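You operate a simulated robot arm through the tools that you are given. There is no shell and no other tool. Be economical: measure what you need, move in short steps, check, and stop when the job is done.

Carry out the task below with a simulated robot arm. There is one attempt and no reset: what you move stays moved.

## Task
Pump 4 shots of grease into the blue line and 3 into the other, then shut the valve.
Fine: turn the valve to a line's colour before you pump.
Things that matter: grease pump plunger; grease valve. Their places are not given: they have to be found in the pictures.

The check looks at the end state, three seconds after you hand in, the way a careful person would. Anything else that was tipped, shoved, dropped, spilled or broken makes it a failure.

## Robot
A 6-joint arm with a two-finger parallel gripper, fixed in place. Base frame: the origin is at the foot of the arm, x ahead of it, y to its left, z up. Lengths are in mm, angles in rad, forces in N, time in s.
With the tool pointing down near the work surface it reaches from about 340 to 820 mm from the base axis. Its first joint turns from -2.897 to 2.897 rad. Payload 3.91 kg.
The TCP is the grasp point between the finger pads, 30 mm short of the fingertips. In the tool frame z runs along the fingers and y along their closing line. The gripper opens to 110 mm. The fingers are 20 mm wide and 10 mm thick; the gripper's body (48 by 112 mm) begins 55 mm behind the TCP.
Orientation is that of the tool frame in the base frame, as a unit quaternion [x, y, z, w]. With the fingers straight down and closing along the base's y, the tool's x points along the base's -x, its y along +y and its z along -z.

## Interface
- The arm moves only by the tool move_arm. Its arguments are lists of equal length, an entry for each row: "offset": the shift along the tool's x, y, z in cm, a list of three; "delta_rot": the turn, a rotation vector about the tool's x, y, z in rad, a list of three; "gripper": the gripper command, from -1 (shut) to 1 (fully open), values between in proportion. In form: {"offset": [[x, y, z], ...], "delta_rot": [[rx, ry, rz], ...], "gripper": [gripper, ...]}. A call has 1 to 8 rows; each row shifts and turns the commanded pose from where the row before left it, along the tool's axes as they then stand. A row lasts 0.2 s, in which the tool goes at most 50 mm and 0.15 rad; a call with a longer step from one row to the next is refused whole, and so is a gripper value outside its range. A pose out of reach is approached as far as the arm can. The call stops where the force on the tool passes 40 N (or 10 N more than at its start, if that is more) or the arm is blocked; 0.2 s more then pass. Each finger travels about 45 mm/s and halts on what it meets, pressing with about 30 N; the grip force reading is that of the motor and also rises with nothing between the fingers. The clock runs only during rows and for 0.2 s after the last one: add rows that do not move to give the fingers time. The reply holds the time, the measured pose of the TCP, the force on the tool along the base axes, the opening and the grip force, in the units named above and with some noise, with the torque about the TCP (base axes, N m) and any sound that the robot's microphone picked up.
- Cameras (640 x 400 px; columns grow to the right, rows downward): "scene" is fixed at [40.4, 660.4, 1261.1]; the picture's right is [-0.70, -0.71, 0.00], its down [-0.19, 0.19, -0.96] and it looks along [0.68, -0.68, -0.27] (base axes); focal length 350 px, centre (320, 200). "wrist" rides on the gripper at [77, 7, -114] in the tool frame; the picture's right is [-0.09, 1.00, 0.00], its down [-0.80, -0.07, -0.59] and it looks along [-0.59, -0.05, 0.80] (tool axes); focal length 270 px, centre (320, 200).
- camera(camera): a new picture of that camera. No time passes.
- move_column(by): slides the trunk up (or, below 0, down) by that many mm; the arm rides with it, the base frame stays. It gives what a move gives, with no picture.
- measure_at(camera, pixels): for up to 12 pixels [column, row] of the newest picture of that camera ("zoom" is the newest enlarged one), the place [x, y, z] in the base frame of the surface seen there, good to about 2 mm, but the place of the scene camera against the robot may be out by one fixed shift of up to 25 mm in any direction. No time passes.
- inspect(camera, box): a new picture of the part [left, top, right, bottom] of that camera's present view, enlarged. No time passes.
- finish_job(): hands the job in; it is judged then, once.

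Go step by step. Measure first, check grasps and placings, and put right what went wrong. The budget is 80 turns and 54 pictures, counting those below and the enlarged ones. Unless the task says otherwise, let go and move clear before handing in, and close with one line.

The tools are called after ">>>" as a command line: name --argument value ..., lists and objects as JSON in quotes. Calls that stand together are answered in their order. move_arm: Moves the arm, as the interface text tells. Its arguments: {"type":"object","properties":{"offset":{"type":"array"},"delta_rot":{"type":"array"},"gripper":{"type":"array"}},"required":["offset","delta_rot","gripper"]} The other tools are called the same way: move_column (by) slides the trunk up or down; camera (camera) takes a picture; measure_at (camera, pixels) gives the place of the surface under pixels of a picture; inspect (camera, box) takes an enlarged picture of a part of a camera's view; finish_job () hands the job in.

At the start:

```text
t: 0.0
position: [371.5, 346.1, 1160.7]
tcp_rot: [-0.001, 1.0, 0.0, 0.0]
ft_force: [0.6, 0.2, 0.5]
moment: [0.01, 0.02, -0.02]
grip_width: 110.2
grasp_force: 0.0
trunk travel left (down, up): [-550.0, 60.0]
```

scene: 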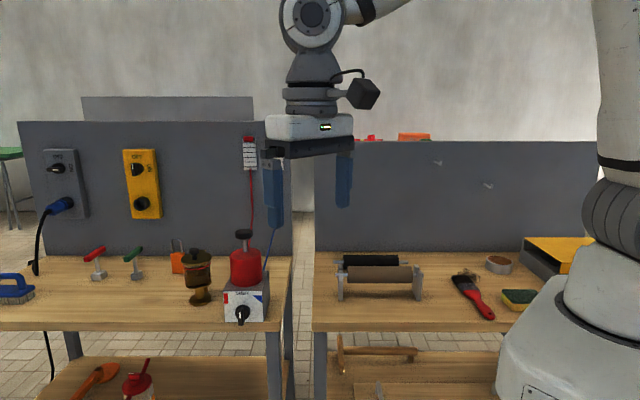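
wrist: 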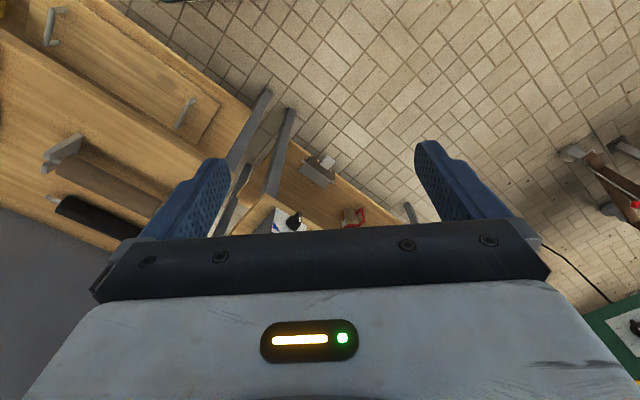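

The grease pump looks to be the red pot with black plunger at scene (245,240), with the valve knob at (242,315). I'll enlarge that part.

>>> inspect --camera "scene" --box '[200, 220, 296, 335]'

>>> measure_at --camera "scene" --pixels '[[243, 233], [245, 268], [242, 312], [242, 320], [228, 300], [262, 300], [246, 292], [268, 285], [340, 195], [275, 190], [150, 300], [235, 324]]'

```text
3.48 times, centred on (248, 278) of scene
```

zoom: 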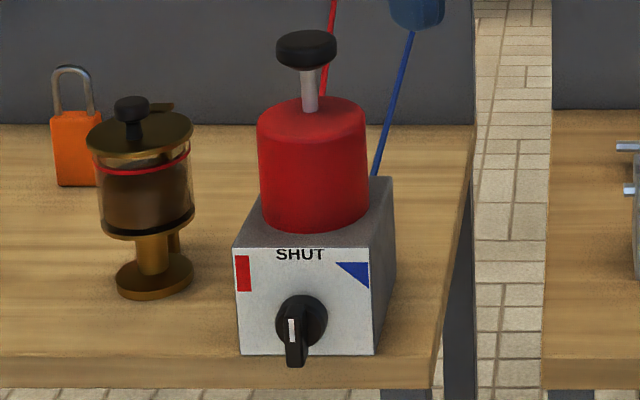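

```text
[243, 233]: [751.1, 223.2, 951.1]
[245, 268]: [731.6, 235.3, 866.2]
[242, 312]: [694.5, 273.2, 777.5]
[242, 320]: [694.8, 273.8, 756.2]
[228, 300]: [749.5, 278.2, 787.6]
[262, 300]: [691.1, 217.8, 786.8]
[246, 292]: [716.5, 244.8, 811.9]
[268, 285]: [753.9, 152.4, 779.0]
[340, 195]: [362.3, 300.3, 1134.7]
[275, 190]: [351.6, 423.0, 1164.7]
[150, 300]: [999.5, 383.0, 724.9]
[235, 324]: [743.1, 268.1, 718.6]
```

The knob's face points toward the scene camera with SHUT on top, red at left and blue at right. Next I'll enlarge the knob and the line indicators.

>>> inspect --camera "scene" --box '[220, 285, 270, 330]'

>>> inspect --camera "scene" --box '[225, 125, 300, 250]'

```text
8.89 times, centred on (245, 308) of scene
```

zoom: 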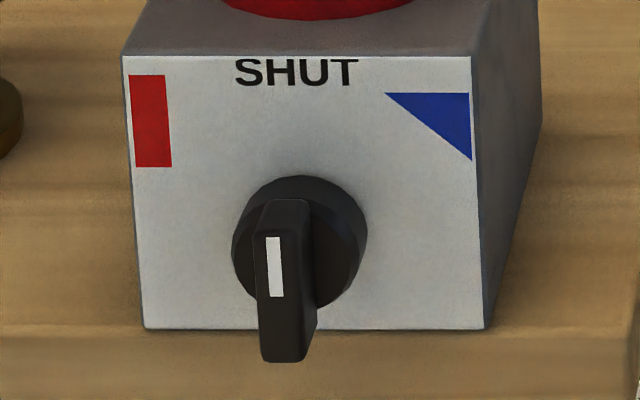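

```text
3.20 times, centred on (262, 188) of scene
```

zoom: 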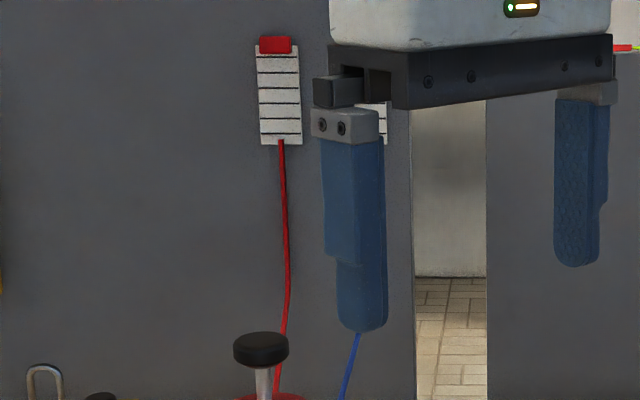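

The valve's white mark points at SHUT, blue is up-right and red is up-left. I'll turn the tool toward the valve face (z along about [0.71,-0.71,0]) while still high and clear, with fingers partly closed.

>>> move_arm --offset '[[0, 0, 0], [0, 0, 0], [0, 0, 0], [0, 0, 0], [0, 0, 0], [0, 0, 0], [0, 0, 0], [0, 0, 0]]' --delta_rot '[[0, 0, 0.131], [0, 0, 0.131], [0, 0, 0.131], [0, 0, 0.131], [0, 0, 0.131], [0, 0, 0.131], [0, -0.14, 0], [0, -0.14, 0]]' --gripper '[0, 0, 0, 0, 0, 0, 0, 0]'

>>> measure_at --camera "scene" --pixels '[[560, 370], [600, 385], [610, 260], [250, 155], [246, 165]]'

```text
t: 1.8
position: [370.5, 346.7, 1160.4]
tcp_rot: [0.38, 0.914, -0.054, 0.129]
ft_force: [0.2, -0.2, -0.1]
moment: [-0.02, 0.01, -0.02]
grip_width: 55.2
grasp_force: 0.1
trunk travel left (down, up): [-550.0, 60.0]
```

```text
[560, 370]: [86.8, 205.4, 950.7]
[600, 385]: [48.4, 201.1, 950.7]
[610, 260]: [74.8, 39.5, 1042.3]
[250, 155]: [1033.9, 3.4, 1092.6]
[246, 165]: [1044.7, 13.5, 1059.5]
```

The turn goes as planned. I'll continue the tilt.

>>> move_arm --offset '[[0, 0, 0], [0, 0, 0], [0, 0, 0], [0, 0, 0], [0, 0, 0], [0, 0, 0], [0, 0, 0], [0, 0, 0]]' --delta_rot '[[0, -0.145, 0], [0, -0.145, 0], [0, -0.145, 0], [0, -0.145, 0], [0, -0.145, 0], [0, -0.145, 0], [0, -0.145, 0], [0, -0.145, 0]]' --gripper '[0, 0, 0, 0, 0, 0, 0, 0]'

>>> move_arm --offset '[[0, 0, 0], [0, 0, 0]]' --delta_rot '[[0, -0.131, 0], [0, 0, 0]]' --gripper '[0, 0]'

>>> camera --camera "scene"

```text
t: 3.6
position: [371.6, 347.5, 1160.2]
tcp_rot: [0.287, 0.693, -0.253, 0.611]
ft_force: [-0.6, 0.1, 0.4]
moment: [0.03, 0.0, -0.01]
grip_width: 55.0
grasp_force: 0.1
trunk travel left (down, up): [-550.0, 60.0]
```

```text
t: 4.2
position: [371.7, 346.3, 1159.6]
tcp_rot: [0.27, 0.653, -0.271, 0.654]
ft_force: [0.5, -0.1, -0.2]
moment: [-0.01, -0.01, 0.0]
grip_width: 55.1
grasp_force: 0.1
trunk travel left (down, up): [-550.0, 60.0]
```

```text
48 pictures are left
```

scene: 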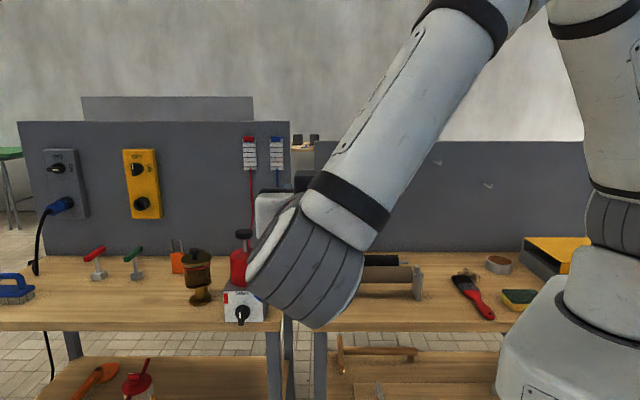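

The tool is now level and aimed at the valve face, and both line gauges are visible at (250,152) and (277,152). I'll lower the trunk.

>>> move_column --by -300

>>> move_arm --offset '[[0, 4.3, 0], [0, 4.3, 0], [0, 4.3, 0], [0, 4.3, 0], [0, 0, 4], [0, 0, 4], [2, 0, 4], [2, 0, 0]]' --delta_rot '[[0, 0, 0], [0, 0, 0], [0, 0, 0], [0, 0, 0], [0, 0, 0], [0, 0, 0], [0, 0, 0], [0, 0, 0]]' --gripper '[0, 0, 0, 0, 0, 0, 0, 0]'

>>> camera --camera "scene"

>>> camera --camera "wrist"

```text
t: 7.2
position: [370.9, 346.7, 860.1]
tcp_rot: [0.27, 0.653, -0.271, 0.654]
ft_force: [-0.4, -0.8, -0.6]
moment: [0.01, -0.03, 0.0]
grip_width: 55.1
grasp_force: 0.0
trunk travel left (down, up): [-250.0, 360.0]
```

```text
t: 9.0
position: [576.6, 382.4, 819.2]
tcp_rot: [0.27, 0.654, -0.271, 0.653]
ft_force: [0.4, 0.3, -0.2]
moment: [-0.04, -0.02, -0.01]
grip_width: 54.7
grasp_force: 0.1
trunk travel left (down, up): [-250.0, 360.0]
```

```text
47 pictures are left
```

scene: 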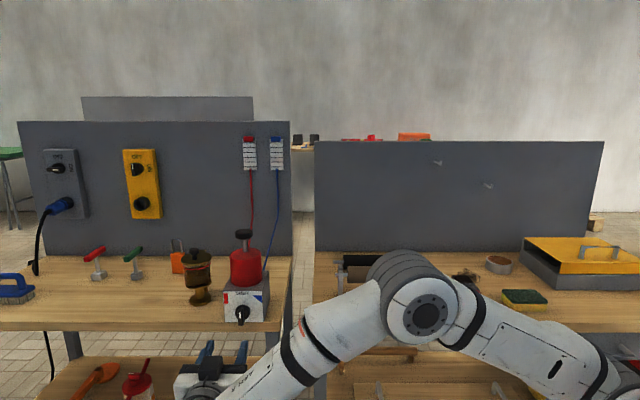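

```text
46 pictures are left
```

wrist: 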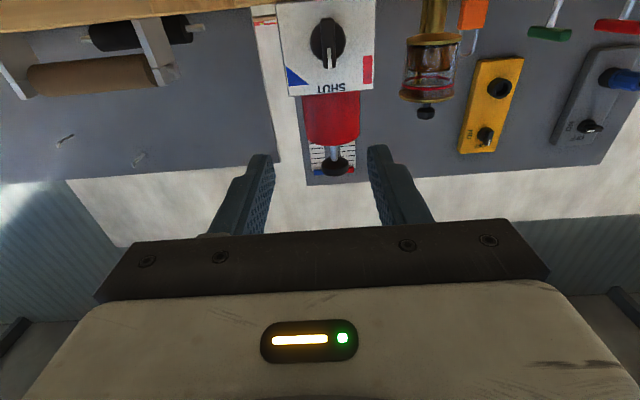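

The wrist picture (upside down) shows the valve knob at (328,42) and the plunger at (335,165). I'll measure them there and in the scene to calibrate.

>>> measure_at --camera "wrist" --pixels '[[327, 40], [328, 55], [327, 68], [310, 40], [345, 42], [285, 20], [370, 20], [295, 60], [335, 160], [335, 170], [345, 120], [310, 90]]'

>>> inspect --camera "wrist" --box '[270, 0, 390, 75]'

>>> inspect --camera "scene" --box '[230, 130, 295, 172]'

```text
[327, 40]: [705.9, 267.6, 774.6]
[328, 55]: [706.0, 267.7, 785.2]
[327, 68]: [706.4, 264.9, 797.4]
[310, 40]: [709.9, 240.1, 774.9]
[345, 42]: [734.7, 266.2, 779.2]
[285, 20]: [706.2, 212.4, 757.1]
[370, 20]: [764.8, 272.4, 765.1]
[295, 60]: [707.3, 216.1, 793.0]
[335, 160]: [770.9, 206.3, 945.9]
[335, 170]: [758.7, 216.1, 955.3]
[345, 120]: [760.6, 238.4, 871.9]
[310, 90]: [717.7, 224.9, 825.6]
```

```text
5.33 times, centred on (330, 38) of wrist
```

zoom: 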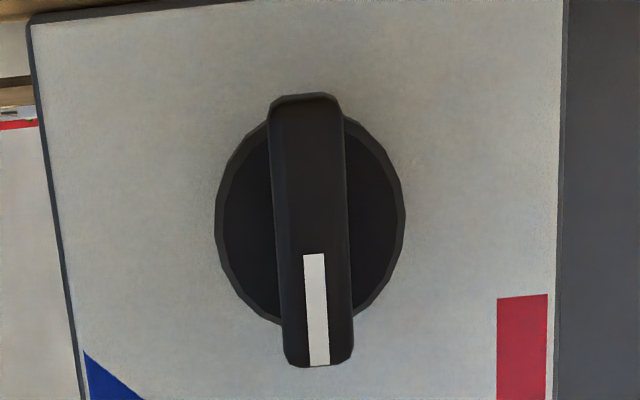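

```text
9.52 times, centred on (262, 151) of scene
```

zoom: 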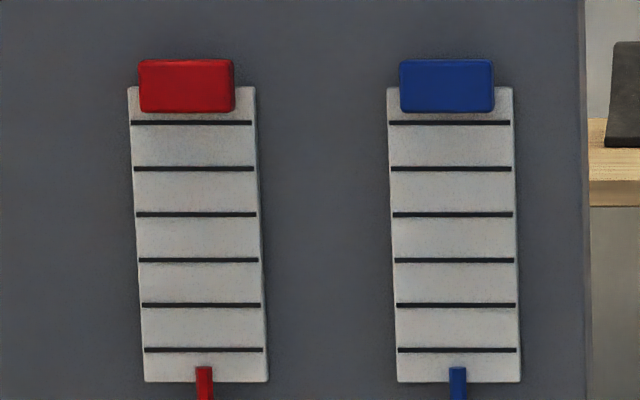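

I need finer points on the bar and face to locate the knob axis.

>>> measure_at --camera "wrist" --pixels '[[327, 20], [328, 66], [323, 40], [333, 40], [313, 42], [343, 42], [300, 10], [365, 10], [300, 70], [360, 45], [329, 159], [341, 171]]'

```text
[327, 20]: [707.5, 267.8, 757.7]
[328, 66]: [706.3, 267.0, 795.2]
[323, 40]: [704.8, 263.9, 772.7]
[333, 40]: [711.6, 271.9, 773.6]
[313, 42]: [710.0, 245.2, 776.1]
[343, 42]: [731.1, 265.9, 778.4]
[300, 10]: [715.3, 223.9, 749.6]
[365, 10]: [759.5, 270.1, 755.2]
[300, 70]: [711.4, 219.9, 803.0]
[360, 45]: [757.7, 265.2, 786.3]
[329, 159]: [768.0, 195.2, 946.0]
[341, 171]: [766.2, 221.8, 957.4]
```

In the wrist frame the bar's centre is about (706.5, 267.5, 776), 36 mm proud of the face, and vertical. I'll line up, then go in to where the fingertips straddle it, measuring the colour patches too.

>>> measure_at --camera "wrist" --pixels '[[288, 68], [288, 84], [300, 82], [305, 84], [294, 77], [363, 56], [371, 56], [363, 82], [371, 82], [367, 69]]'

>>> move_arm --offset '[[2.2, 1.1, 0], [2.12, 0, 0], [0, 0, 4], [0, 0, 4], [0, 0, 3]]' --delta_rot '[[0, 0, 0], [0, 0, 0], [0, 0, 0], [0, 0, 0], [0, 0, 0]]' --gripper '[0, 0, 0, 0, 0]'

>>> camera --camera "wrist"

>>> camera --camera "scene"

```text
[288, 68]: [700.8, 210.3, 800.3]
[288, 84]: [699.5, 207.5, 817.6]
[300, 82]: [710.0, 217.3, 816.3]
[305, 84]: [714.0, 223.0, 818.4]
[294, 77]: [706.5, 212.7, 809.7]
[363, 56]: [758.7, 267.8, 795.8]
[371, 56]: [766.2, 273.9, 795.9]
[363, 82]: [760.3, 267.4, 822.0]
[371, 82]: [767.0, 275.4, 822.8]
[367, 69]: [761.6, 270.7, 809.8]
```

```text
t: 10.2
position: [664.9, 311.0, 777.7]
tcp_rot: [0.27, 0.653, -0.27, 0.653]
ft_force: [0.3, 0.0, -0.6]
moment: [-0.03, 0.01, 0.0]
grip_width: 55.2
grasp_force: 0.1
trunk travel left (down, up): [-250.0, 360.0]
```

```text
43 pictures are left
```

wrist: 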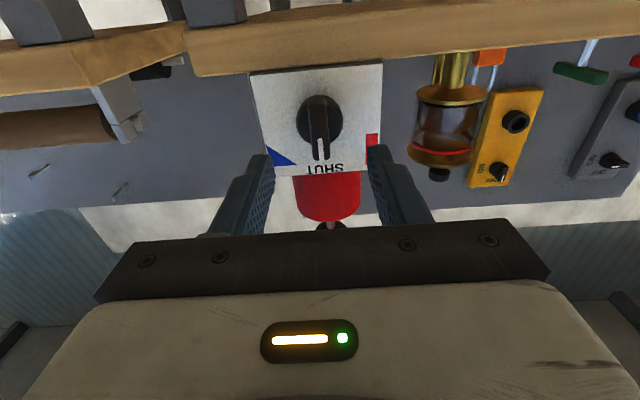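

```text
42 pictures are left
```

scene: 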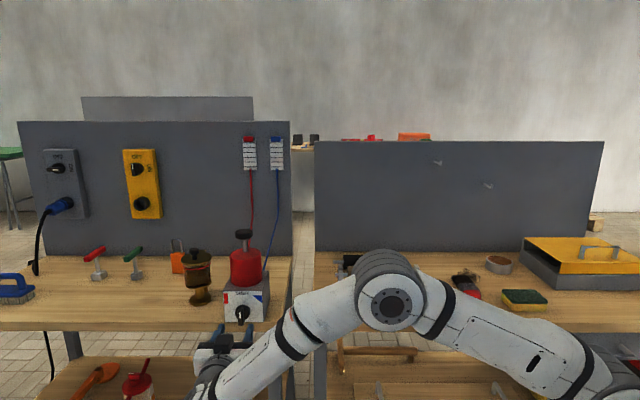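

Aligned laterally (690) and in height (777.7); the knob bar at (320,130) sits centred between the fingers. I'll advance 45 mm and close.

>>> move_arm --offset '[[0.1, 0, 2.5], [0, 0, 2], [0, 0, 0], [0, 0, 0], [0, 0, 0], [0, 0, 0]]' --delta_rot '[[0, 0, 0], [0, 0, 0], [0, 0, 0], [0, 0, 0], [0, 0, 0], [0, 0, 0]]' --gripper '[0, 0, -0.85, -0.85, -0.85, -0.85]'

>>> camera --camera "wrist"

```text
t: 11.6
position: [694.2, 280.7, 776.4]
tcp_rot: [0.27, 0.653, -0.271, 0.654]
ft_force: [8.9, 3.8, 1.2]
moment: [-0.12, -0.12, 0.29]
grip_width: 13.1
grasp_force: 44.1
trunk travel left (down, up): [-250.0, 360.0]
```

```text
41 pictures are left
```

wrist: 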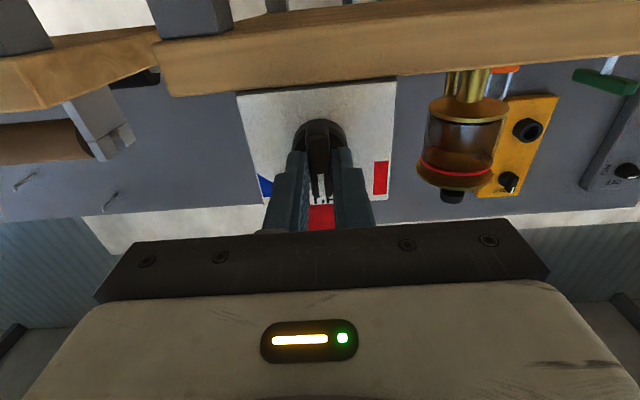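

The bar is gripped (13.1 mm). I'll turn toward blue (+z, clockwise from the front) about 0.87 rad.

>>> move_arm --offset '[[0, 0, 0], [0, 0, 0], [0, 0, 0], [0, 0, 0], [0, 0, 0], [0, 0, 0], [0, 0, 0], [0, 0, 0]]' --delta_rot '[[0, 0, 0.12], [0, 0, 0.125], [0, 0, 0.125], [0, 0, 0.125], [0, 0, 0.125], [0, 0, 0.125], [0, 0, 0.125], [0, 0, 0]]' --gripper '[-0.85, -0.85, -0.85, -0.85, -0.85, -0.85, -0.85, -0.85]'

>>> inspect --camera "scene" --box '[220, 285, 270, 330]'

>>> camera --camera "wrist"

```text
t: 13.0
position: [696.8, 280.7, 775.8]
tcp_rot: [0.48, 0.521, -0.045, 0.704]
ft_force: [-14.6, -6.9, 4.7]
moment: [-0.76, -0.74, -0.53]
grip_width: 13.0
grasp_force: 45.2
out of reach, approached as far as the arm can: row 6
trunk travel left (down, up): [-250.0, 360.0]
stopped in row 6: the force on the tool passed its limit at 67 N (the readings are from after the stop); the commanded pose is now the measured one
```

```text
8.89 times, centred on (245, 308) of scene
```

zoom: 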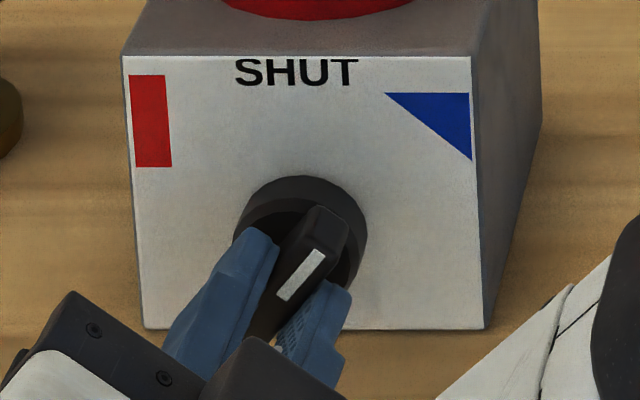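

```text
39 pictures are left
```

wrist: 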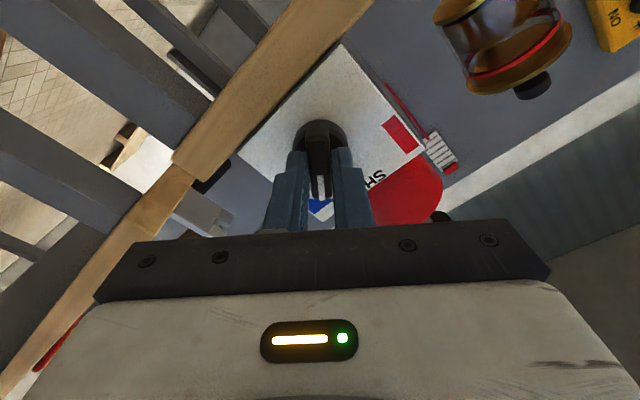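

The bar turned about 39°, pointing near but short of the blue patch's centre (about 50°); the arm reported out of reach in the roll. I'll try small further steps.

>>> move_arm --offset '[[0, 0, 0], [0, 0, 0], [0, 0, 0]]' --delta_rot '[[0, 0, 0.04], [0, 0, 0.05], [0, 0, 0]]' --gripper '[-0.85, -0.85, -0.85]'

```text
t: 13.3
position: [695.8, 281.2, 775.4]
tcp_rot: [0.486, 0.517, -0.045, 0.704]
ft_force: [-19.3, -5.6, 5.5]
moment: [-0.83, -0.83, -0.71]
grip_width: 13.0
grasp_force: 45.1
out of reach, approached as far as the arm can: row 1
trunk travel left (down, up): [-250.0, 360.0]
stopped in row 1: the force on the tool passed its limit at 51 N (the readings are from after the stop); the commanded pose is now the measured one
```

The roll joint is at its limit this way. I'll let go, back straight off, and roll half a turn the other way so the camera rides on top.

>>> move_arm --offset '[[0, 0, 0], [0, 0, 0], [0, 0, 0], [0, 0, -3], [0, 0, -5], [0, 0, -5], [0, 0, 0], [0, 0, 0]]' --delta_rot '[[0, 0, 0], [0, 0, 0], [0, 0, 0], [0, 0, 0], [0, 0, 0], [0, 0, 0], [0, 0, -0.145], [0, 0, -0.145]]' --gripper '[-0.2, -0.2, -0.2, -0.2, -0.2, -0.2, -0.2, -0.2]'

>>> move_arm --offset '[[0, 0, 0], [0, 0, 0], [0, 0, 0], [0, 0, 0], [0, 0, 0], [0, 0, 0], [0, 0, 0], [0, 0, 0]]' --delta_rot '[[0, 0, -0.145], [0, 0, -0.145], [0, 0, -0.145], [0, 0, -0.145], [0, 0, -0.145], [0, 0, -0.145], [0, 0, -0.145], [0, 0, -0.145]]' --gripper '[-0.2, -0.2, -0.2, -0.2, -0.2, -0.2, -0.2, -0.2]'

>>> move_arm --offset '[[0, 0, 0], [0, 0, 0], [0, 0, 0], [0, 0, 0], [0, 0, 0], [0, 0, 0], [0, 0, 0], [0, 0, 0]]' --delta_rot '[[0, 0, -0.145], [0, 0, -0.145], [0, 0, -0.145], [0, 0, -0.145], [0, 0, -0.145], [0, 0, -0.145], [0, 0, -0.145], [0, 0, -0.145]]' --gripper '[-0.2, -0.2, -0.2, -0.2, -0.2, -0.2, -0.2, -0.2]'

>>> move_arm --offset '[[0, 0, 0], [0, 0, 0], [0, 0, 0], [0, 0, 0]]' --delta_rot '[[0, 0, -0.145], [0, 0, -0.145], [0, 0, -0.145], [0, 0, -0.08]]' --gripper '[-0.2, -0.2, -0.2, -0.2]'

>>> camera --camera "wrist"

>>> camera --camera "scene"

```text
t: 15.1
position: [611.4, 376.8, 773.7]
tcp_rot: [0.405, 0.584, -0.147, 0.688]
ft_force: [0.4, -0.1, 0.4]
moment: [0.0, -0.04, 0.04]
grip_width: 44.0
grasp_force: 0.0
trunk travel left (down, up): [-250.0, 360.0]
```

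```text
t: 16.9
position: [607.8, 376.3, 774.7]
tcp_rot: [0.018, 0.71, -0.5, 0.495]
ft_force: [-0.2, 0.7, 0.1]
moment: [0.01, 0.03, -0.04]
grip_width: 44.0
grasp_force: 0.0
trunk travel left (down, up): [-250.0, 360.0]
```

```text
t: 18.7
position: [609.1, 377.7, 773.8]
tcp_rot: [0.375, -0.604, 0.689, -0.14]
ft_force: [0.0, -0.3, -0.8]
moment: [0.01, -0.01, -0.01]
grip_width: 43.7
grasp_force: 0.0
trunk travel left (down, up): [-250.0, 360.0]
```

```text
t: 19.7
position: [609.0, 377.0, 774.1]
tcp_rot: [0.516, -0.488, 0.703, 0.04]
ft_force: [-1.1, 1.0, 0.2]
moment: [0.0, 0.01, -0.01]
grip_width: 43.9
grasp_force: 0.0
trunk travel left (down, up): [-250.0, 360.0]
```

```text
38 pictures are left
```

wrist: 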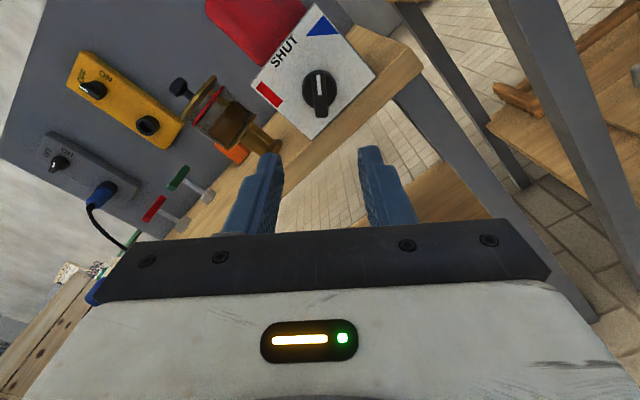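

```text
37 pictures are left
```

scene: 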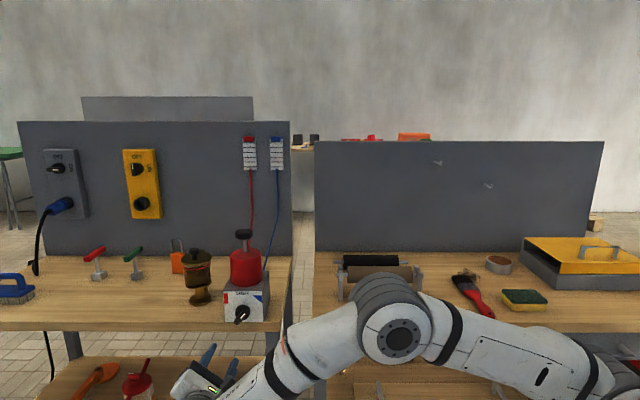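

The half-turn works and the camera is now on top, with the tool aligned to the bar at 40°. I'll centre on the knob axis and approach most of the way.

>>> move_arm --offset '[[0.65, 0.46, 0], [0, 0, 4], [0, 0, 4], [0, 0, 0]]' --delta_rot '[[0.021, -0.018, 0], [0, 0, 0], [0, 0, 0], [0, 0, 0]]' --gripper '[-0.2, -0.2, -0.2, -0.2]'

>>> camera --camera "wrist"

```text
t: 20.7
position: [661.1, 315.2, 775.6]
tcp_rot: [0.522, -0.482, 0.703, 0.028]
ft_force: [0.1, 0.9, 0.4]
moment: [-0.02, -0.01, 0.01]
grip_width: 43.9
grasp_force: 0.1
trunk travel left (down, up): [-250.0, 360.0]
```

```text
36 pictures are left
```

wrist: 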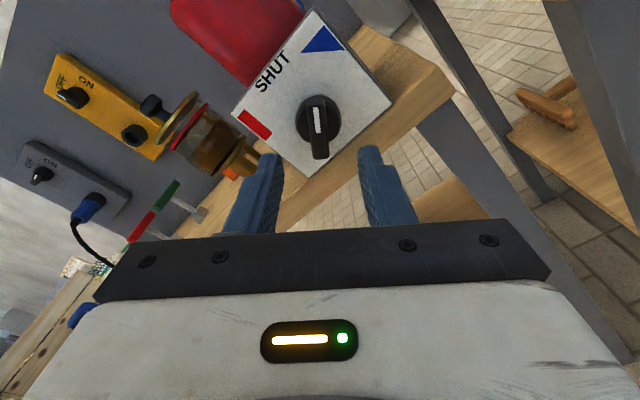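

The bar (316,128) is centred and parallel to the fingers. I'll go in, grip, and turn the remaining ~0.17 rad to blue.

>>> move_arm --offset '[[0, 0.05, 2.5], [0, 0, 2.4], [0, 0, 0], [0, 0, 0], [0, 0, 0], [0, 0, 0]]' --delta_rot '[[0, 0, 0], [0, 0, 0], [0, 0, 0], [0, 0, 0], [0, 0, 0], [0, 0, 0]]' --gripper '[-0.2, -0.2, -0.85, -0.85, -0.85, -0.85]'

>>> move_arm --offset '[[0, 0, 0], [0, 0, 0], [0, 0, 0]]' --delta_rot '[[0, 0, 0.09], [0, 0, 0.08], [0, 0, 0]]' --gripper '[-0.85, -0.85, -0.85]'

>>> camera --camera "wrist"

```text
t: 22.1
position: [696.7, 282.1, 775.4]
tcp_rot: [0.521, -0.482, 0.703, 0.029]
ft_force: [6.1, 0.6, 2.4]
moment: [-0.28, -0.24, 0.41]
grip_width: 12.8
grasp_force: 45.2
trunk travel left (down, up): [-250.0, 360.0]
```

```text
t: 22.9
position: [696.0, 282.6, 775.2]
tcp_rot: [0.479, -0.525, 0.703, -0.031]
ft_force: [22.0, 7.4, 10.2]
moment: [-0.16, -0.12, 1.09]
grip_width: 13.2
grasp_force: 45.6
trunk travel left (down, up): [-250.0, 360.0]
```

```text
35 pictures are left
```

wrist: 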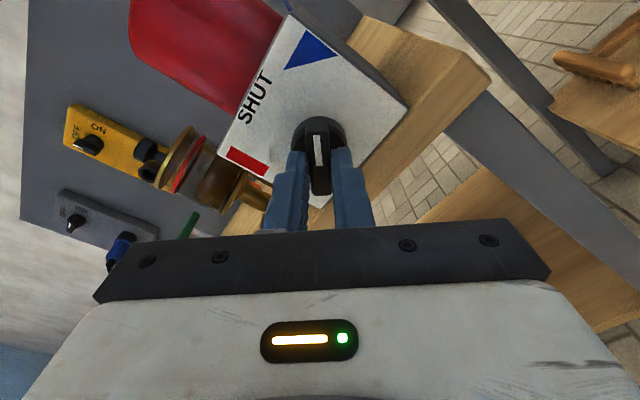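

The knob is at 50°, pointing at the middle of the blue triangle (310,50). I'll release, back off, roll upright, close the fingers and rise toward the plunger.

>>> move_arm --offset '[[0, 0, 0], [0, 0, 0], [0, 0, 0], [0, 0, -3], [0, 0, -5], [0, 0, -4], [0, 0, 0], [0, 0, 0]]' --delta_rot '[[0, 0, 0], [0, 0, 0], [0, 0, 0], [0, 0, 0], [0, 0, 0], [0, 0, 0], [0, 0, -0.145], [0, 0, -0.145]]' --gripper '[-0.2, -0.2, -0.2, -0.2, -0.2, -0.2, -0.9, -1]'

>>> move_arm --offset '[[0, 0, 0], [0, 0, 0], [0, 0, 0], [0, 0, 0], [4.8, 0, 0], [4.8, 0, 0], [4.8, 0, 0], [4.8, 0, 0]]' --delta_rot '[[0, 0, -0.145], [0, 0, -0.145], [0, 0, -0.145], [0, 0, -0.149], [0, 0, 0], [0, 0, 0], [0, 0, 0], [0, 0, 0]]' --gripper '[-1, -1, -1, -1, -1, -1, -1, -1]'

>>> camera --camera "wrist"

>>> inspect --camera "scene" --box '[195, 225, 295, 335]'

```text
t: 24.7
position: [609.4, 365.9, 775.1]
tcp_rot: [0.55, -0.45, 0.7, 0.072]
ft_force: [0.2, -0.1, -1.0]
moment: [0.0, -0.01, -0.01]
grip_width: 0.2
grasp_force: 6.4
trunk travel left (down, up): [-250.0, 360.0]
```

```text
t: 26.5
position: [610.5, 364.5, 967.3]
tcp_rot: [0.657, -0.271, 0.65, 0.269]
ft_force: [0.0, 0.3, -0.7]
moment: [-0.02, -0.02, 0.0]
grip_width: 0.0
grasp_force: 30.0
trunk travel left (down, up): [-250.0, 360.0]
```

```text
34 pictures are left
```

wrist: 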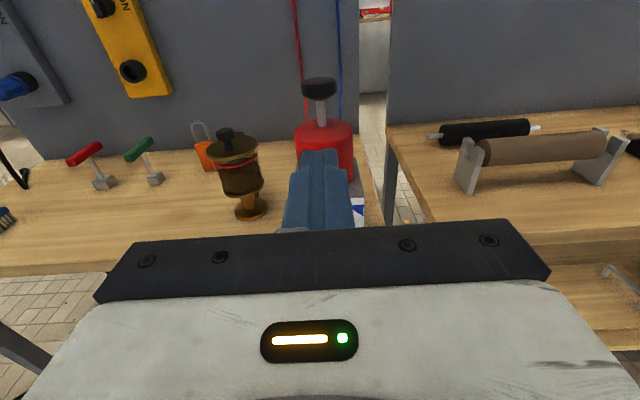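

```text
3.64 times, centred on (245, 280) of scene
```

zoom: 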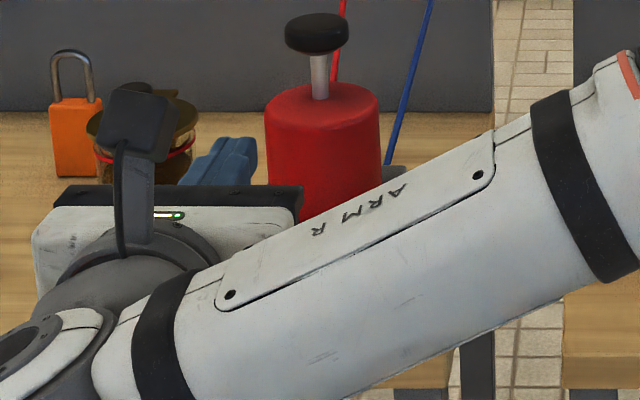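

The plunger cap is seen at (319,87) with pot top at (322,128). I'll measure it.

>>> measure_at --camera "wrist" --pixels '[[319, 80], [319, 86], [319, 92], [308, 82], [330, 82], [321, 110], [321, 126], [300, 130], [345, 130], [323, 145]]'

```text
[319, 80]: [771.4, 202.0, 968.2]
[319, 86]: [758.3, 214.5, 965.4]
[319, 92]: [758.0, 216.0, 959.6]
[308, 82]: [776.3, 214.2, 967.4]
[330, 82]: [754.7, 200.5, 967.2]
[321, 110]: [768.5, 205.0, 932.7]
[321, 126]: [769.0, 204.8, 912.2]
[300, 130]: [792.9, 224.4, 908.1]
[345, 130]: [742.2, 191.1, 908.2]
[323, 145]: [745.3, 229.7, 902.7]
```

Cap top is z≈968, centre about d≈401, lateral ≈688.5; pot top 908. I'll rise above it and go forward so the fingers lie over the cap.

>>> move_arm --offset '[[2.5, 0, 0], [0, 0, 4.3], [0, 0, 4.3], [0, 0, 4.3], [0, 0, 4.3], [0, 0, 4.1], [0, 0, 0]]' --delta_rot '[[0, 0, 0], [0, 0, 0], [0, 0, 0], [0, 0, 0], [0, 0, 0], [0, 0, 0], [0, 0, 0]]' --gripper '[-1, -1, -1, -1, -1, -1, -1]'

>>> camera --camera "scene"

>>> camera --camera "wrist"

```text
t: 28.1
position: [762.7, 209.8, 989.1]
tcp_rot: [0.657, -0.273, 0.649, 0.27]
ft_force: [-0.8, 1.0, -0.7]
moment: [0.0, -0.05, -0.01]
grip_width: 0.0
grasp_force: 29.7
trunk travel left (down, up): [-250.0, 360.0]
```

```text
32 pictures are left
```

scene: 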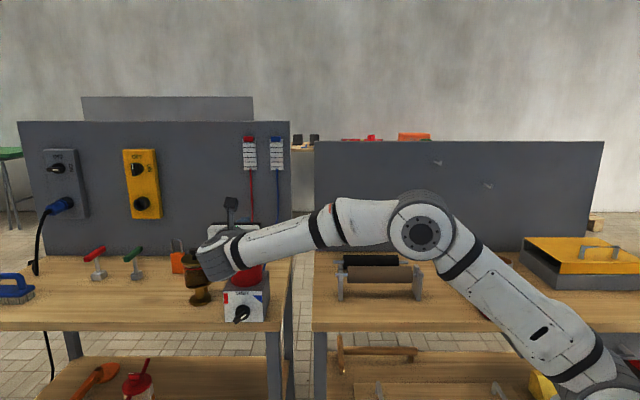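

```text
31 pictures are left
```

wrist: 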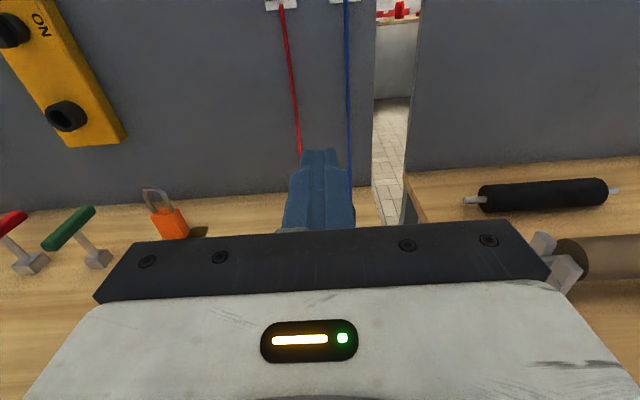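

The fingers are over the cap. Before pressing I check clearance to the brass oiler and the gauges' state.

>>> measure_at --camera "scene" --pixels '[[195, 252], [199, 290], [222, 255], [245, 250], [212, 262]]'

>>> inspect --camera "scene" --box '[225, 130, 301, 200]'

```text
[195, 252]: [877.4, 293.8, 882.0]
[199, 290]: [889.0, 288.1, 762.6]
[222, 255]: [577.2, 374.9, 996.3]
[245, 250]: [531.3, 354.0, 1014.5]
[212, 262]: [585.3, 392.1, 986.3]
```

```text
5.71 times, centred on (263, 165) of scene
```

zoom: 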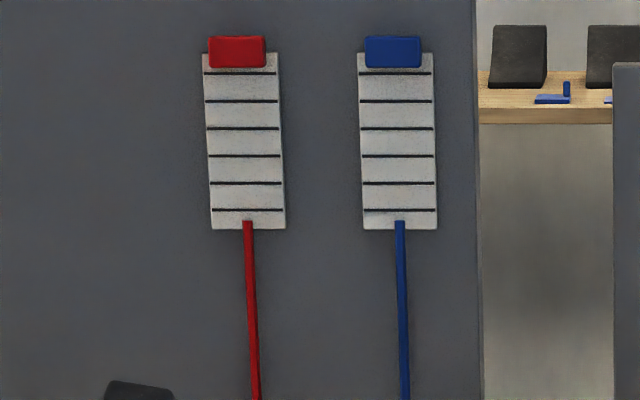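

The oiler is well clear (lateral ≈828, arm at ≈690). I'll press down in small steps to find how the plunger behaves.

>>> move_arm --offset '[[-0.8, 0, 0], [-0.5, 0, 0], [-0.5, 0, 0], [-0.5, 0, 0], [-0.5, 0, 0]]' --delta_rot '[[0, 0, 0], [0, 0, 0], [0, 0, 0], [0, 0, 0], [0, 0, 0]]' --gripper '[-1, -1, -1, -1, -1]'

```text
t: 29.3
position: [761.1, 212.1, 962.9]
tcp_rot: [0.656, -0.273, 0.65, 0.27]
ft_force: [3.0, -4.1, 7.0]
moment: [-0.1, -0.06, -0.01]
grip_width: 0.0
grasp_force: 30.3
trunk travel left (down, up): [-250.0, 360.0]
```

Pressing force is about 7 N with the plunger moving. I continue down to the end of the stroke.

>>> move_arm --offset '[[-0.5, 0, 0], [-0.5, 0, 0], [-0.5, 0, 0], [-0.4, 0, 0], [-0.3, 0, 0], [0, 0, 0]]' --delta_rot '[[0, 0, 0], [0, 0, 0], [0, 0, 0], [0, 0, 0], [0, 0, 0], [0, 0, 0]]' --gripper '[-1, -1, -1, -1, -1, -1]'

>>> inspect --camera "scene" --box '[225, 130, 301, 200]'

```text
t: 30.7
position: [761.3, 212.3, 947.0]
tcp_rot: [0.655, -0.273, 0.652, 0.267]
ft_force: [12.8, 0.8, 29.7]
moment: [-0.19, -0.36, 0.02]
grip_width: 0.0
grasp_force: 29.7
trunk travel left (down, up): [-250.0, 360.0]
```

```text
5.71 times, centred on (263, 165) of scene
```

zoom: 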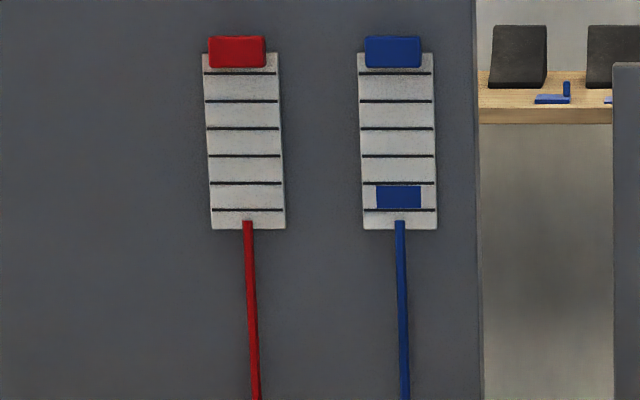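

Blue's gauge shows one shot, with the plunger bottoming at TCP z≈947. I'll raise fully so it springs back, wait, and check once before repeating.

>>> move_arm --offset '[[1.5, 0, 0], [1.5, 0, 0], [1.5, 0, 0], [0, 0, 0], [0, 0, 0], [0, 0, 0]]' --delta_rot '[[0, 0, 0], [0, 0, 0], [0, 0, 0], [0, 0, 0], [0, 0, 0], [0, 0, 0]]' --gripper '[-1, -1, -1, -1, -1, -1]'

>>> inspect --camera "scene" --box '[195, 130, 301, 330]'

```text
t: 32.1
position: [762.4, 212.3, 985.5]
tcp_rot: [0.657, -0.272, 0.65, 0.269]
ft_force: [0.3, 0.7, 0.4]
moment: [0.02, 0.01, -0.03]
grip_width: 0.1
grasp_force: 29.8
trunk travel left (down, up): [-250.0, 360.0]
```

```text
2.00 times, centred on (248, 230) of scene
```

zoom: 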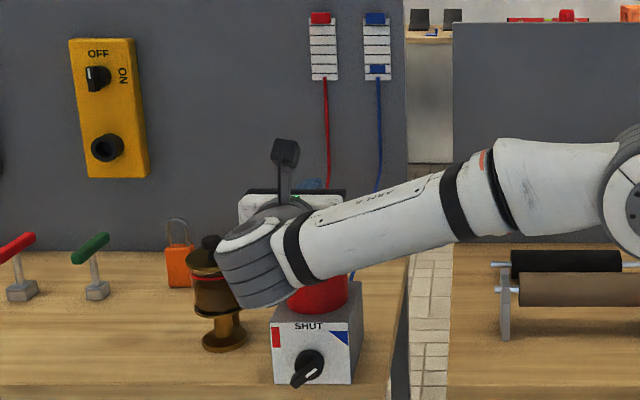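

One blue shot shown; knob still on blue. Second stroke.

>>> move_arm --offset '[[-1.0, 0, 0], [-0.8, 0, 0], [-0.8, 0, 0], [-0.8, 0, 0], [-0.6, 0, 0], [-0.3, 0, 0], [0, 0, 0]]' --delta_rot '[[0, 0, 0], [0, 0, 0], [0, 0, 0], [0, 0, 0], [0, 0, 0], [0, 0, 0], [0, 0, 0]]' --gripper '[-1, -1, -1, -1, -1, -1, -1]'

>>> move_arm --offset '[[1.5, 0, 0], [1.5, 0, 0], [1.3, 0, 0], [0, 0, 0], [0, 0, 0], [0, 0, 0]]' --delta_rot '[[0, 0, 0], [0, 0, 0], [0, 0, 0], [0, 0, 0], [0, 0, 0], [0, 0, 0]]' --gripper '[-1, -1, -1, -1, -1, -1]'

>>> inspect --camera "scene" --box '[225, 130, 301, 200]'

```text
t: 33.7
position: [759.9, 213.1, 945.5]
tcp_rot: [0.655, -0.272, 0.652, 0.268]
ft_force: [2.3, 1.5, 18.7]
moment: [-0.08, -0.18, -0.05]
grip_width: 0.0
grasp_force: 29.5
trunk travel left (down, up): [-250.0, 360.0]
```

```text
t: 35.1
position: [761.8, 211.7, 986.1]
tcp_rot: [0.657, -0.273, 0.649, 0.269]
ft_force: [-0.2, 0.8, 0.7]
moment: [-0.03, -0.03, -0.03]
grip_width: 0.2
grasp_force: 29.7
trunk travel left (down, up): [-250.0, 360.0]
```

```text
5.71 times, centred on (263, 165) of scene
```

zoom: 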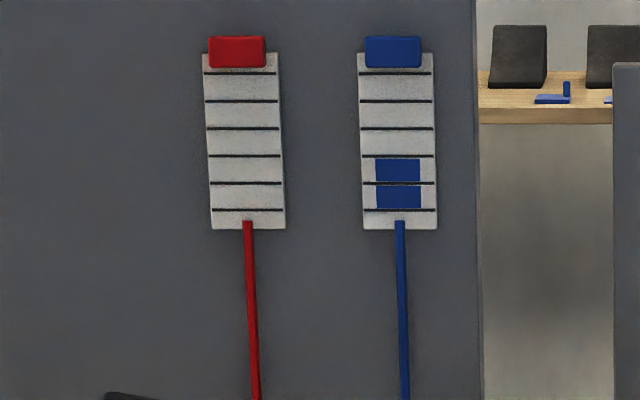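

Two shots are showing on blue. Third stroke, the same way.

>>> move_arm --offset '[[-1.0, 0, 0], [-0.8, 0, 0], [-0.8, 0, 0], [-0.8, 0, 0], [-0.6, 0, 0], [-0.3, 0, 0], [0, 0, 0]]' --delta_rot '[[0, 0, 0], [0, 0, 0], [0, 0, 0], [0, 0, 0], [0, 0, 0], [0, 0, 0], [0, 0, 0]]' --gripper '[-1, -1, -1, -1, -1, -1, -1]'

>>> move_arm --offset '[[1.5, 0, 0], [1.5, 0, 0], [1.3, 0, 0], [0, 0, 0], [0, 0, 0], [0, 0, 0]]' --delta_rot '[[0, 0, 0], [0, 0, 0], [0, 0, 0], [0, 0, 0], [0, 0, 0], [0, 0, 0]]' --gripper '[-1, -1, -1, -1, -1, -1]'

>>> inspect --camera "scene" --box '[225, 130, 301, 200]'

```text
t: 36.7
position: [762.0, 212.2, 945.8]
tcp_rot: [0.655, -0.274, 0.651, 0.269]
ft_force: [6.6, -0.8, 21.2]
moment: [-0.11, -0.23, -0.02]
grip_width: 0.0
grasp_force: 30.1
trunk travel left (down, up): [-250.0, 360.0]
```

```text
t: 38.1
position: [761.3, 212.7, 985.0]
tcp_rot: [0.657, -0.273, 0.649, 0.269]
ft_force: [1.0, 1.0, 0.4]
moment: [0.0, -0.03, -0.01]
grip_width: 0.0
grasp_force: 30.3
trunk travel left (down, up): [-250.0, 360.0]
```

```text
5.71 times, centred on (263, 165) of scene
```

zoom: 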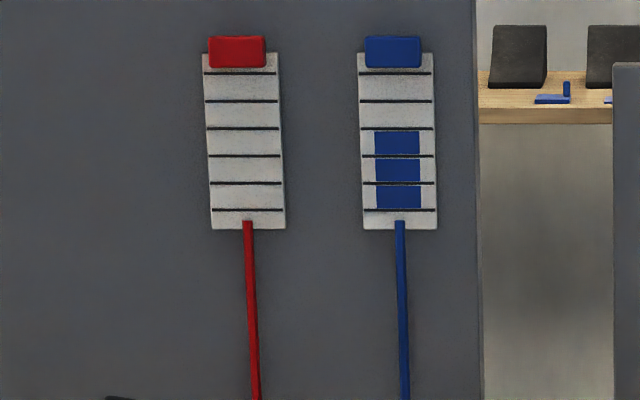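

Three on blue. Fourth stroke.

>>> move_arm --offset '[[-1.0, 0, 0], [-0.8, 0, 0], [-0.8, 0, 0], [-0.8, 0, 0], [-0.6, 0, 0], [-0.3, 0, 0], [0, 0, 0]]' --delta_rot '[[0, 0, 0], [0, 0, 0], [0, 0, 0], [0, 0, 0], [0, 0, 0], [0, 0, 0], [0, 0, 0]]' --gripper '[-1, -1, -1, -1, -1, -1, -1]'

>>> move_arm --offset '[[1.5, 0, 0], [1.5, 0, 0], [1.3, 0, 0], [0, 0, 0], [0, 0, 0], [0, 0, 0]]' --delta_rot '[[0, 0, 0], [0, 0, 0], [0, 0, 0], [0, 0, 0], [0, 0, 0], [0, 0, 0]]' --gripper '[-1, -1, -1, -1, -1, -1]'

>>> inspect --camera "scene" --box '[225, 130, 301, 200]'

```text
t: 39.7
position: [761.1, 211.8, 945.3]
tcp_rot: [0.655, -0.273, 0.652, 0.269]
ft_force: [7.2, -0.4, 18.4]
moment: [-0.1, -0.24, 0.08]
grip_width: 0.1
grasp_force: 29.8
trunk travel left (down, up): [-250.0, 360.0]
```

```text
t: 41.1
position: [761.1, 212.1, 984.7]
tcp_rot: [0.657, -0.273, 0.649, 0.269]
ft_force: [-0.8, -0.3, 0.7]
moment: [0.01, 0.0, 0.01]
grip_width: 0.0
grasp_force: 29.8
trunk travel left (down, up): [-250.0, 360.0]
```

```text
5.71 times, centred on (263, 165) of scene
```

zoom: 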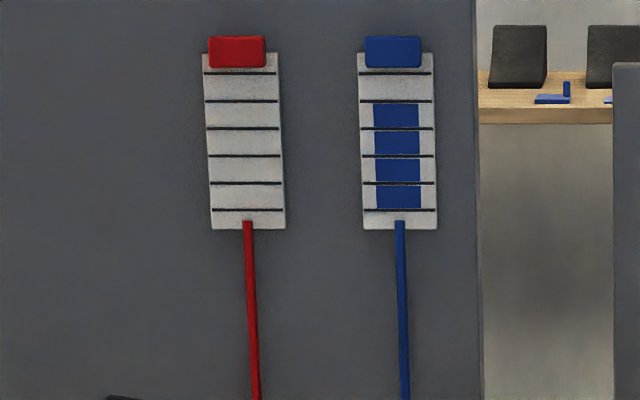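

Blue has its four. Now I retrace: back off, down in front of the valve, open, and roll to 50° to match the knob.

>>> move_arm --offset '[[0.5, 0, 0], [0, 0, -4.3], [0, 0, -4.3], [0, 0, -4.3], [0, 0, -4.3], [0, 0, -4.3], [0, 0, 0]]' --delta_rot '[[0, 0, 0], [0, 0, 0], [0, 0, 0], [0, 0, 0], [0, 0, 0], [0, 0, 0], [0, 0, 0]]' --gripper '[-1, -1, -1, -1, -1, -1, -1]'

>>> move_arm --offset '[[-4.5, 0, 0], [-4.5, 0, 0], [-4.5, 0, 0], [-4.5, 0, 0], [-3.3, 0, 0], [0, 0, 0]]' --delta_rot '[[0, 0, 0], [0, 0, 0], [0, 0, 0], [0, 0, 0], [0, 0, 0], [0, 0, 0.14]]' --gripper '[-0.2, -0.2, -0.2, -0.2, -0.2, -0.2]'

>>> move_arm --offset '[[0, 0, 0], [0, 0, 0], [0, 0, 0], [0, 0, 0], [0, 0, 0], [0, 0, 3.5], [0, 0, 3.5], [0, 0, 0]]' --delta_rot '[[0, 0, 0.146], [0, 0, 0.146], [0, 0, 0.146], [0, 0, 0.146], [0, 0, 0.146], [0, 0, 0], [0, 0, 0], [0, 0, 0]]' --gripper '[-0.2, -0.2, -0.2, -0.2, -0.2, -0.2, -0.2, -0.2]'

>>> camera --camera "wrist"

```text
t: 42.7
position: [609.8, 361.4, 993.2]
tcp_rot: [0.656, -0.273, 0.65, 0.27]
ft_force: [0.7, 0.3, 0.2]
moment: [-0.03, -0.02, -0.03]
grip_width: 0.1
grasp_force: 30.0
trunk travel left (down, up): [-250.0, 360.0]
```

```text
t: 44.1
position: [608.7, 366.6, 778.4]
tcp_rot: [0.635, -0.317, 0.668, 0.223]
ft_force: [-0.9, -0.7, 1.2]
moment: [-0.01, 0.02, -0.01]
grip_width: 43.9
grasp_force: 0.0
trunk travel left (down, up): [-250.0, 360.0]
```

```text
t: 45.9
position: [657.1, 315.8, 779.1]
tcp_rot: [0.48, -0.524, 0.703, -0.03]
ft_force: [0.5, 0.4, 0.1]
moment: [0.03, 0.02, 0.02]
grip_width: 44.0
grasp_force: 0.1
trunk travel left (down, up): [-250.0, 360.0]
```

```text
24 pictures are left
```

wrist: 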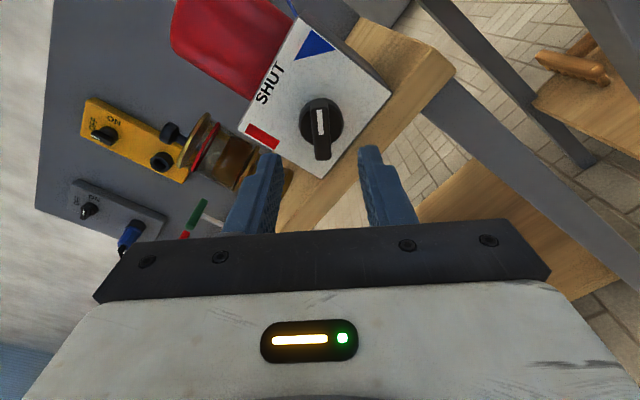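

The knob still points at blue. Small recentring (−4.3 mm x, +1.1 mm y), then in 52 mm and grip.

>>> move_arm --offset '[[-0.43, 0.11, 0], [0, 0, 2.7], [0, 0, 2.5], [0, 0, 0], [0, 0, 0], [0, 0, 0], [0, 0, 0]]' --delta_rot '[[0, 0, 0], [0, 0, 0], [0, 0, 0], [0, 0, 0], [0, 0, 0], [0, 0, 0], [0, 0, 0]]' --gripper '[-0.2, -0.2, -0.2, -0.85, -0.85, -0.85, -0.85]'

>>> move_arm --offset '[[0, 0, 0], [0, 0, 0], [0, 0, 0], [0, 0, 0], [0, 0, 0], [0, 0, 0], [0, 0, 0]]' --delta_rot '[[0, 0, -0.125], [0, 0, -0.125], [0, 0, -0.125], [0, 0, -0.125], [0, 0, -0.125], [0, 0, -0.125], [0, 0, -0.125]]' --gripper '[-0.85, -0.85, -0.85, -0.85, -0.85, -0.85, -0.85]'

```text
t: 47.5
position: [696.3, 282.0, 774.9]
tcp_rot: [0.48, -0.524, 0.703, -0.029]
ft_force: [3.3, -0.9, 1.5]
moment: [-0.22, -0.23, 0.42]
grip_width: 13.0
grasp_force: 44.5
trunk travel left (down, up): [-250.0, 360.0]
```

```text
t: 49.1
position: [696.6, 280.6, 775.1]
tcp_rot: [0.658, -0.271, 0.648, 0.272]
ft_force: [-7.8, -16.7, -5.8]
moment: [-0.66, -0.74, -0.22]
grip_width: 13.1
grasp_force: 45.2
trunk travel left (down, up): [-250.0, 360.0]
```

Turned to upright without stopping; I continue 0.875 rad to red.

>>> move_arm --offset '[[0, 0, 0], [0, 0, 0], [0, 0, 0], [0, 0, 0], [0, 0, 0], [0, 0, 0], [0, 0, 0], [0, 0, 0]]' --delta_rot '[[0, 0, -0.125], [0, 0, -0.125], [0, 0, -0.125], [0, 0, -0.125], [0, 0, -0.125], [0, 0, -0.125], [0, 0, -0.125], [0, 0, 0]]' --gripper '[-0.85, -0.85, -0.85, -0.85, -0.85, -0.85, -0.85, -0.85]'

>>> camera --camera "wrist"

```text
t: 50.9
position: [695.2, 280.4, 775.7]
tcp_rot: [0.711, 0.031, 0.472, 0.521]
ft_force: [-24.5, -26.1, -12.3]
moment: [0.09, 0.1, -1.04]
grip_width: 13.1
grasp_force: 44.3
trunk travel left (down, up): [-250.0, 360.0]
```

```text
23 pictures are left
```

wrist: 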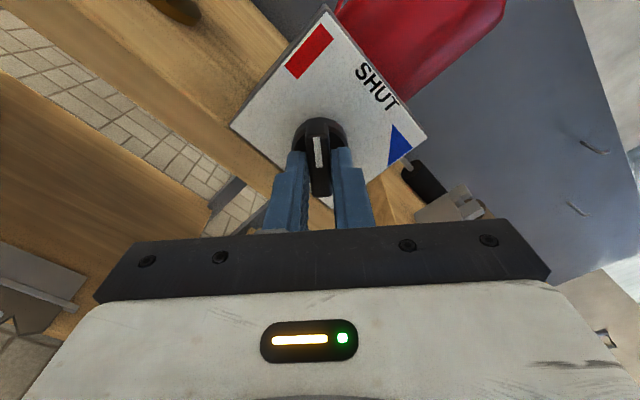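

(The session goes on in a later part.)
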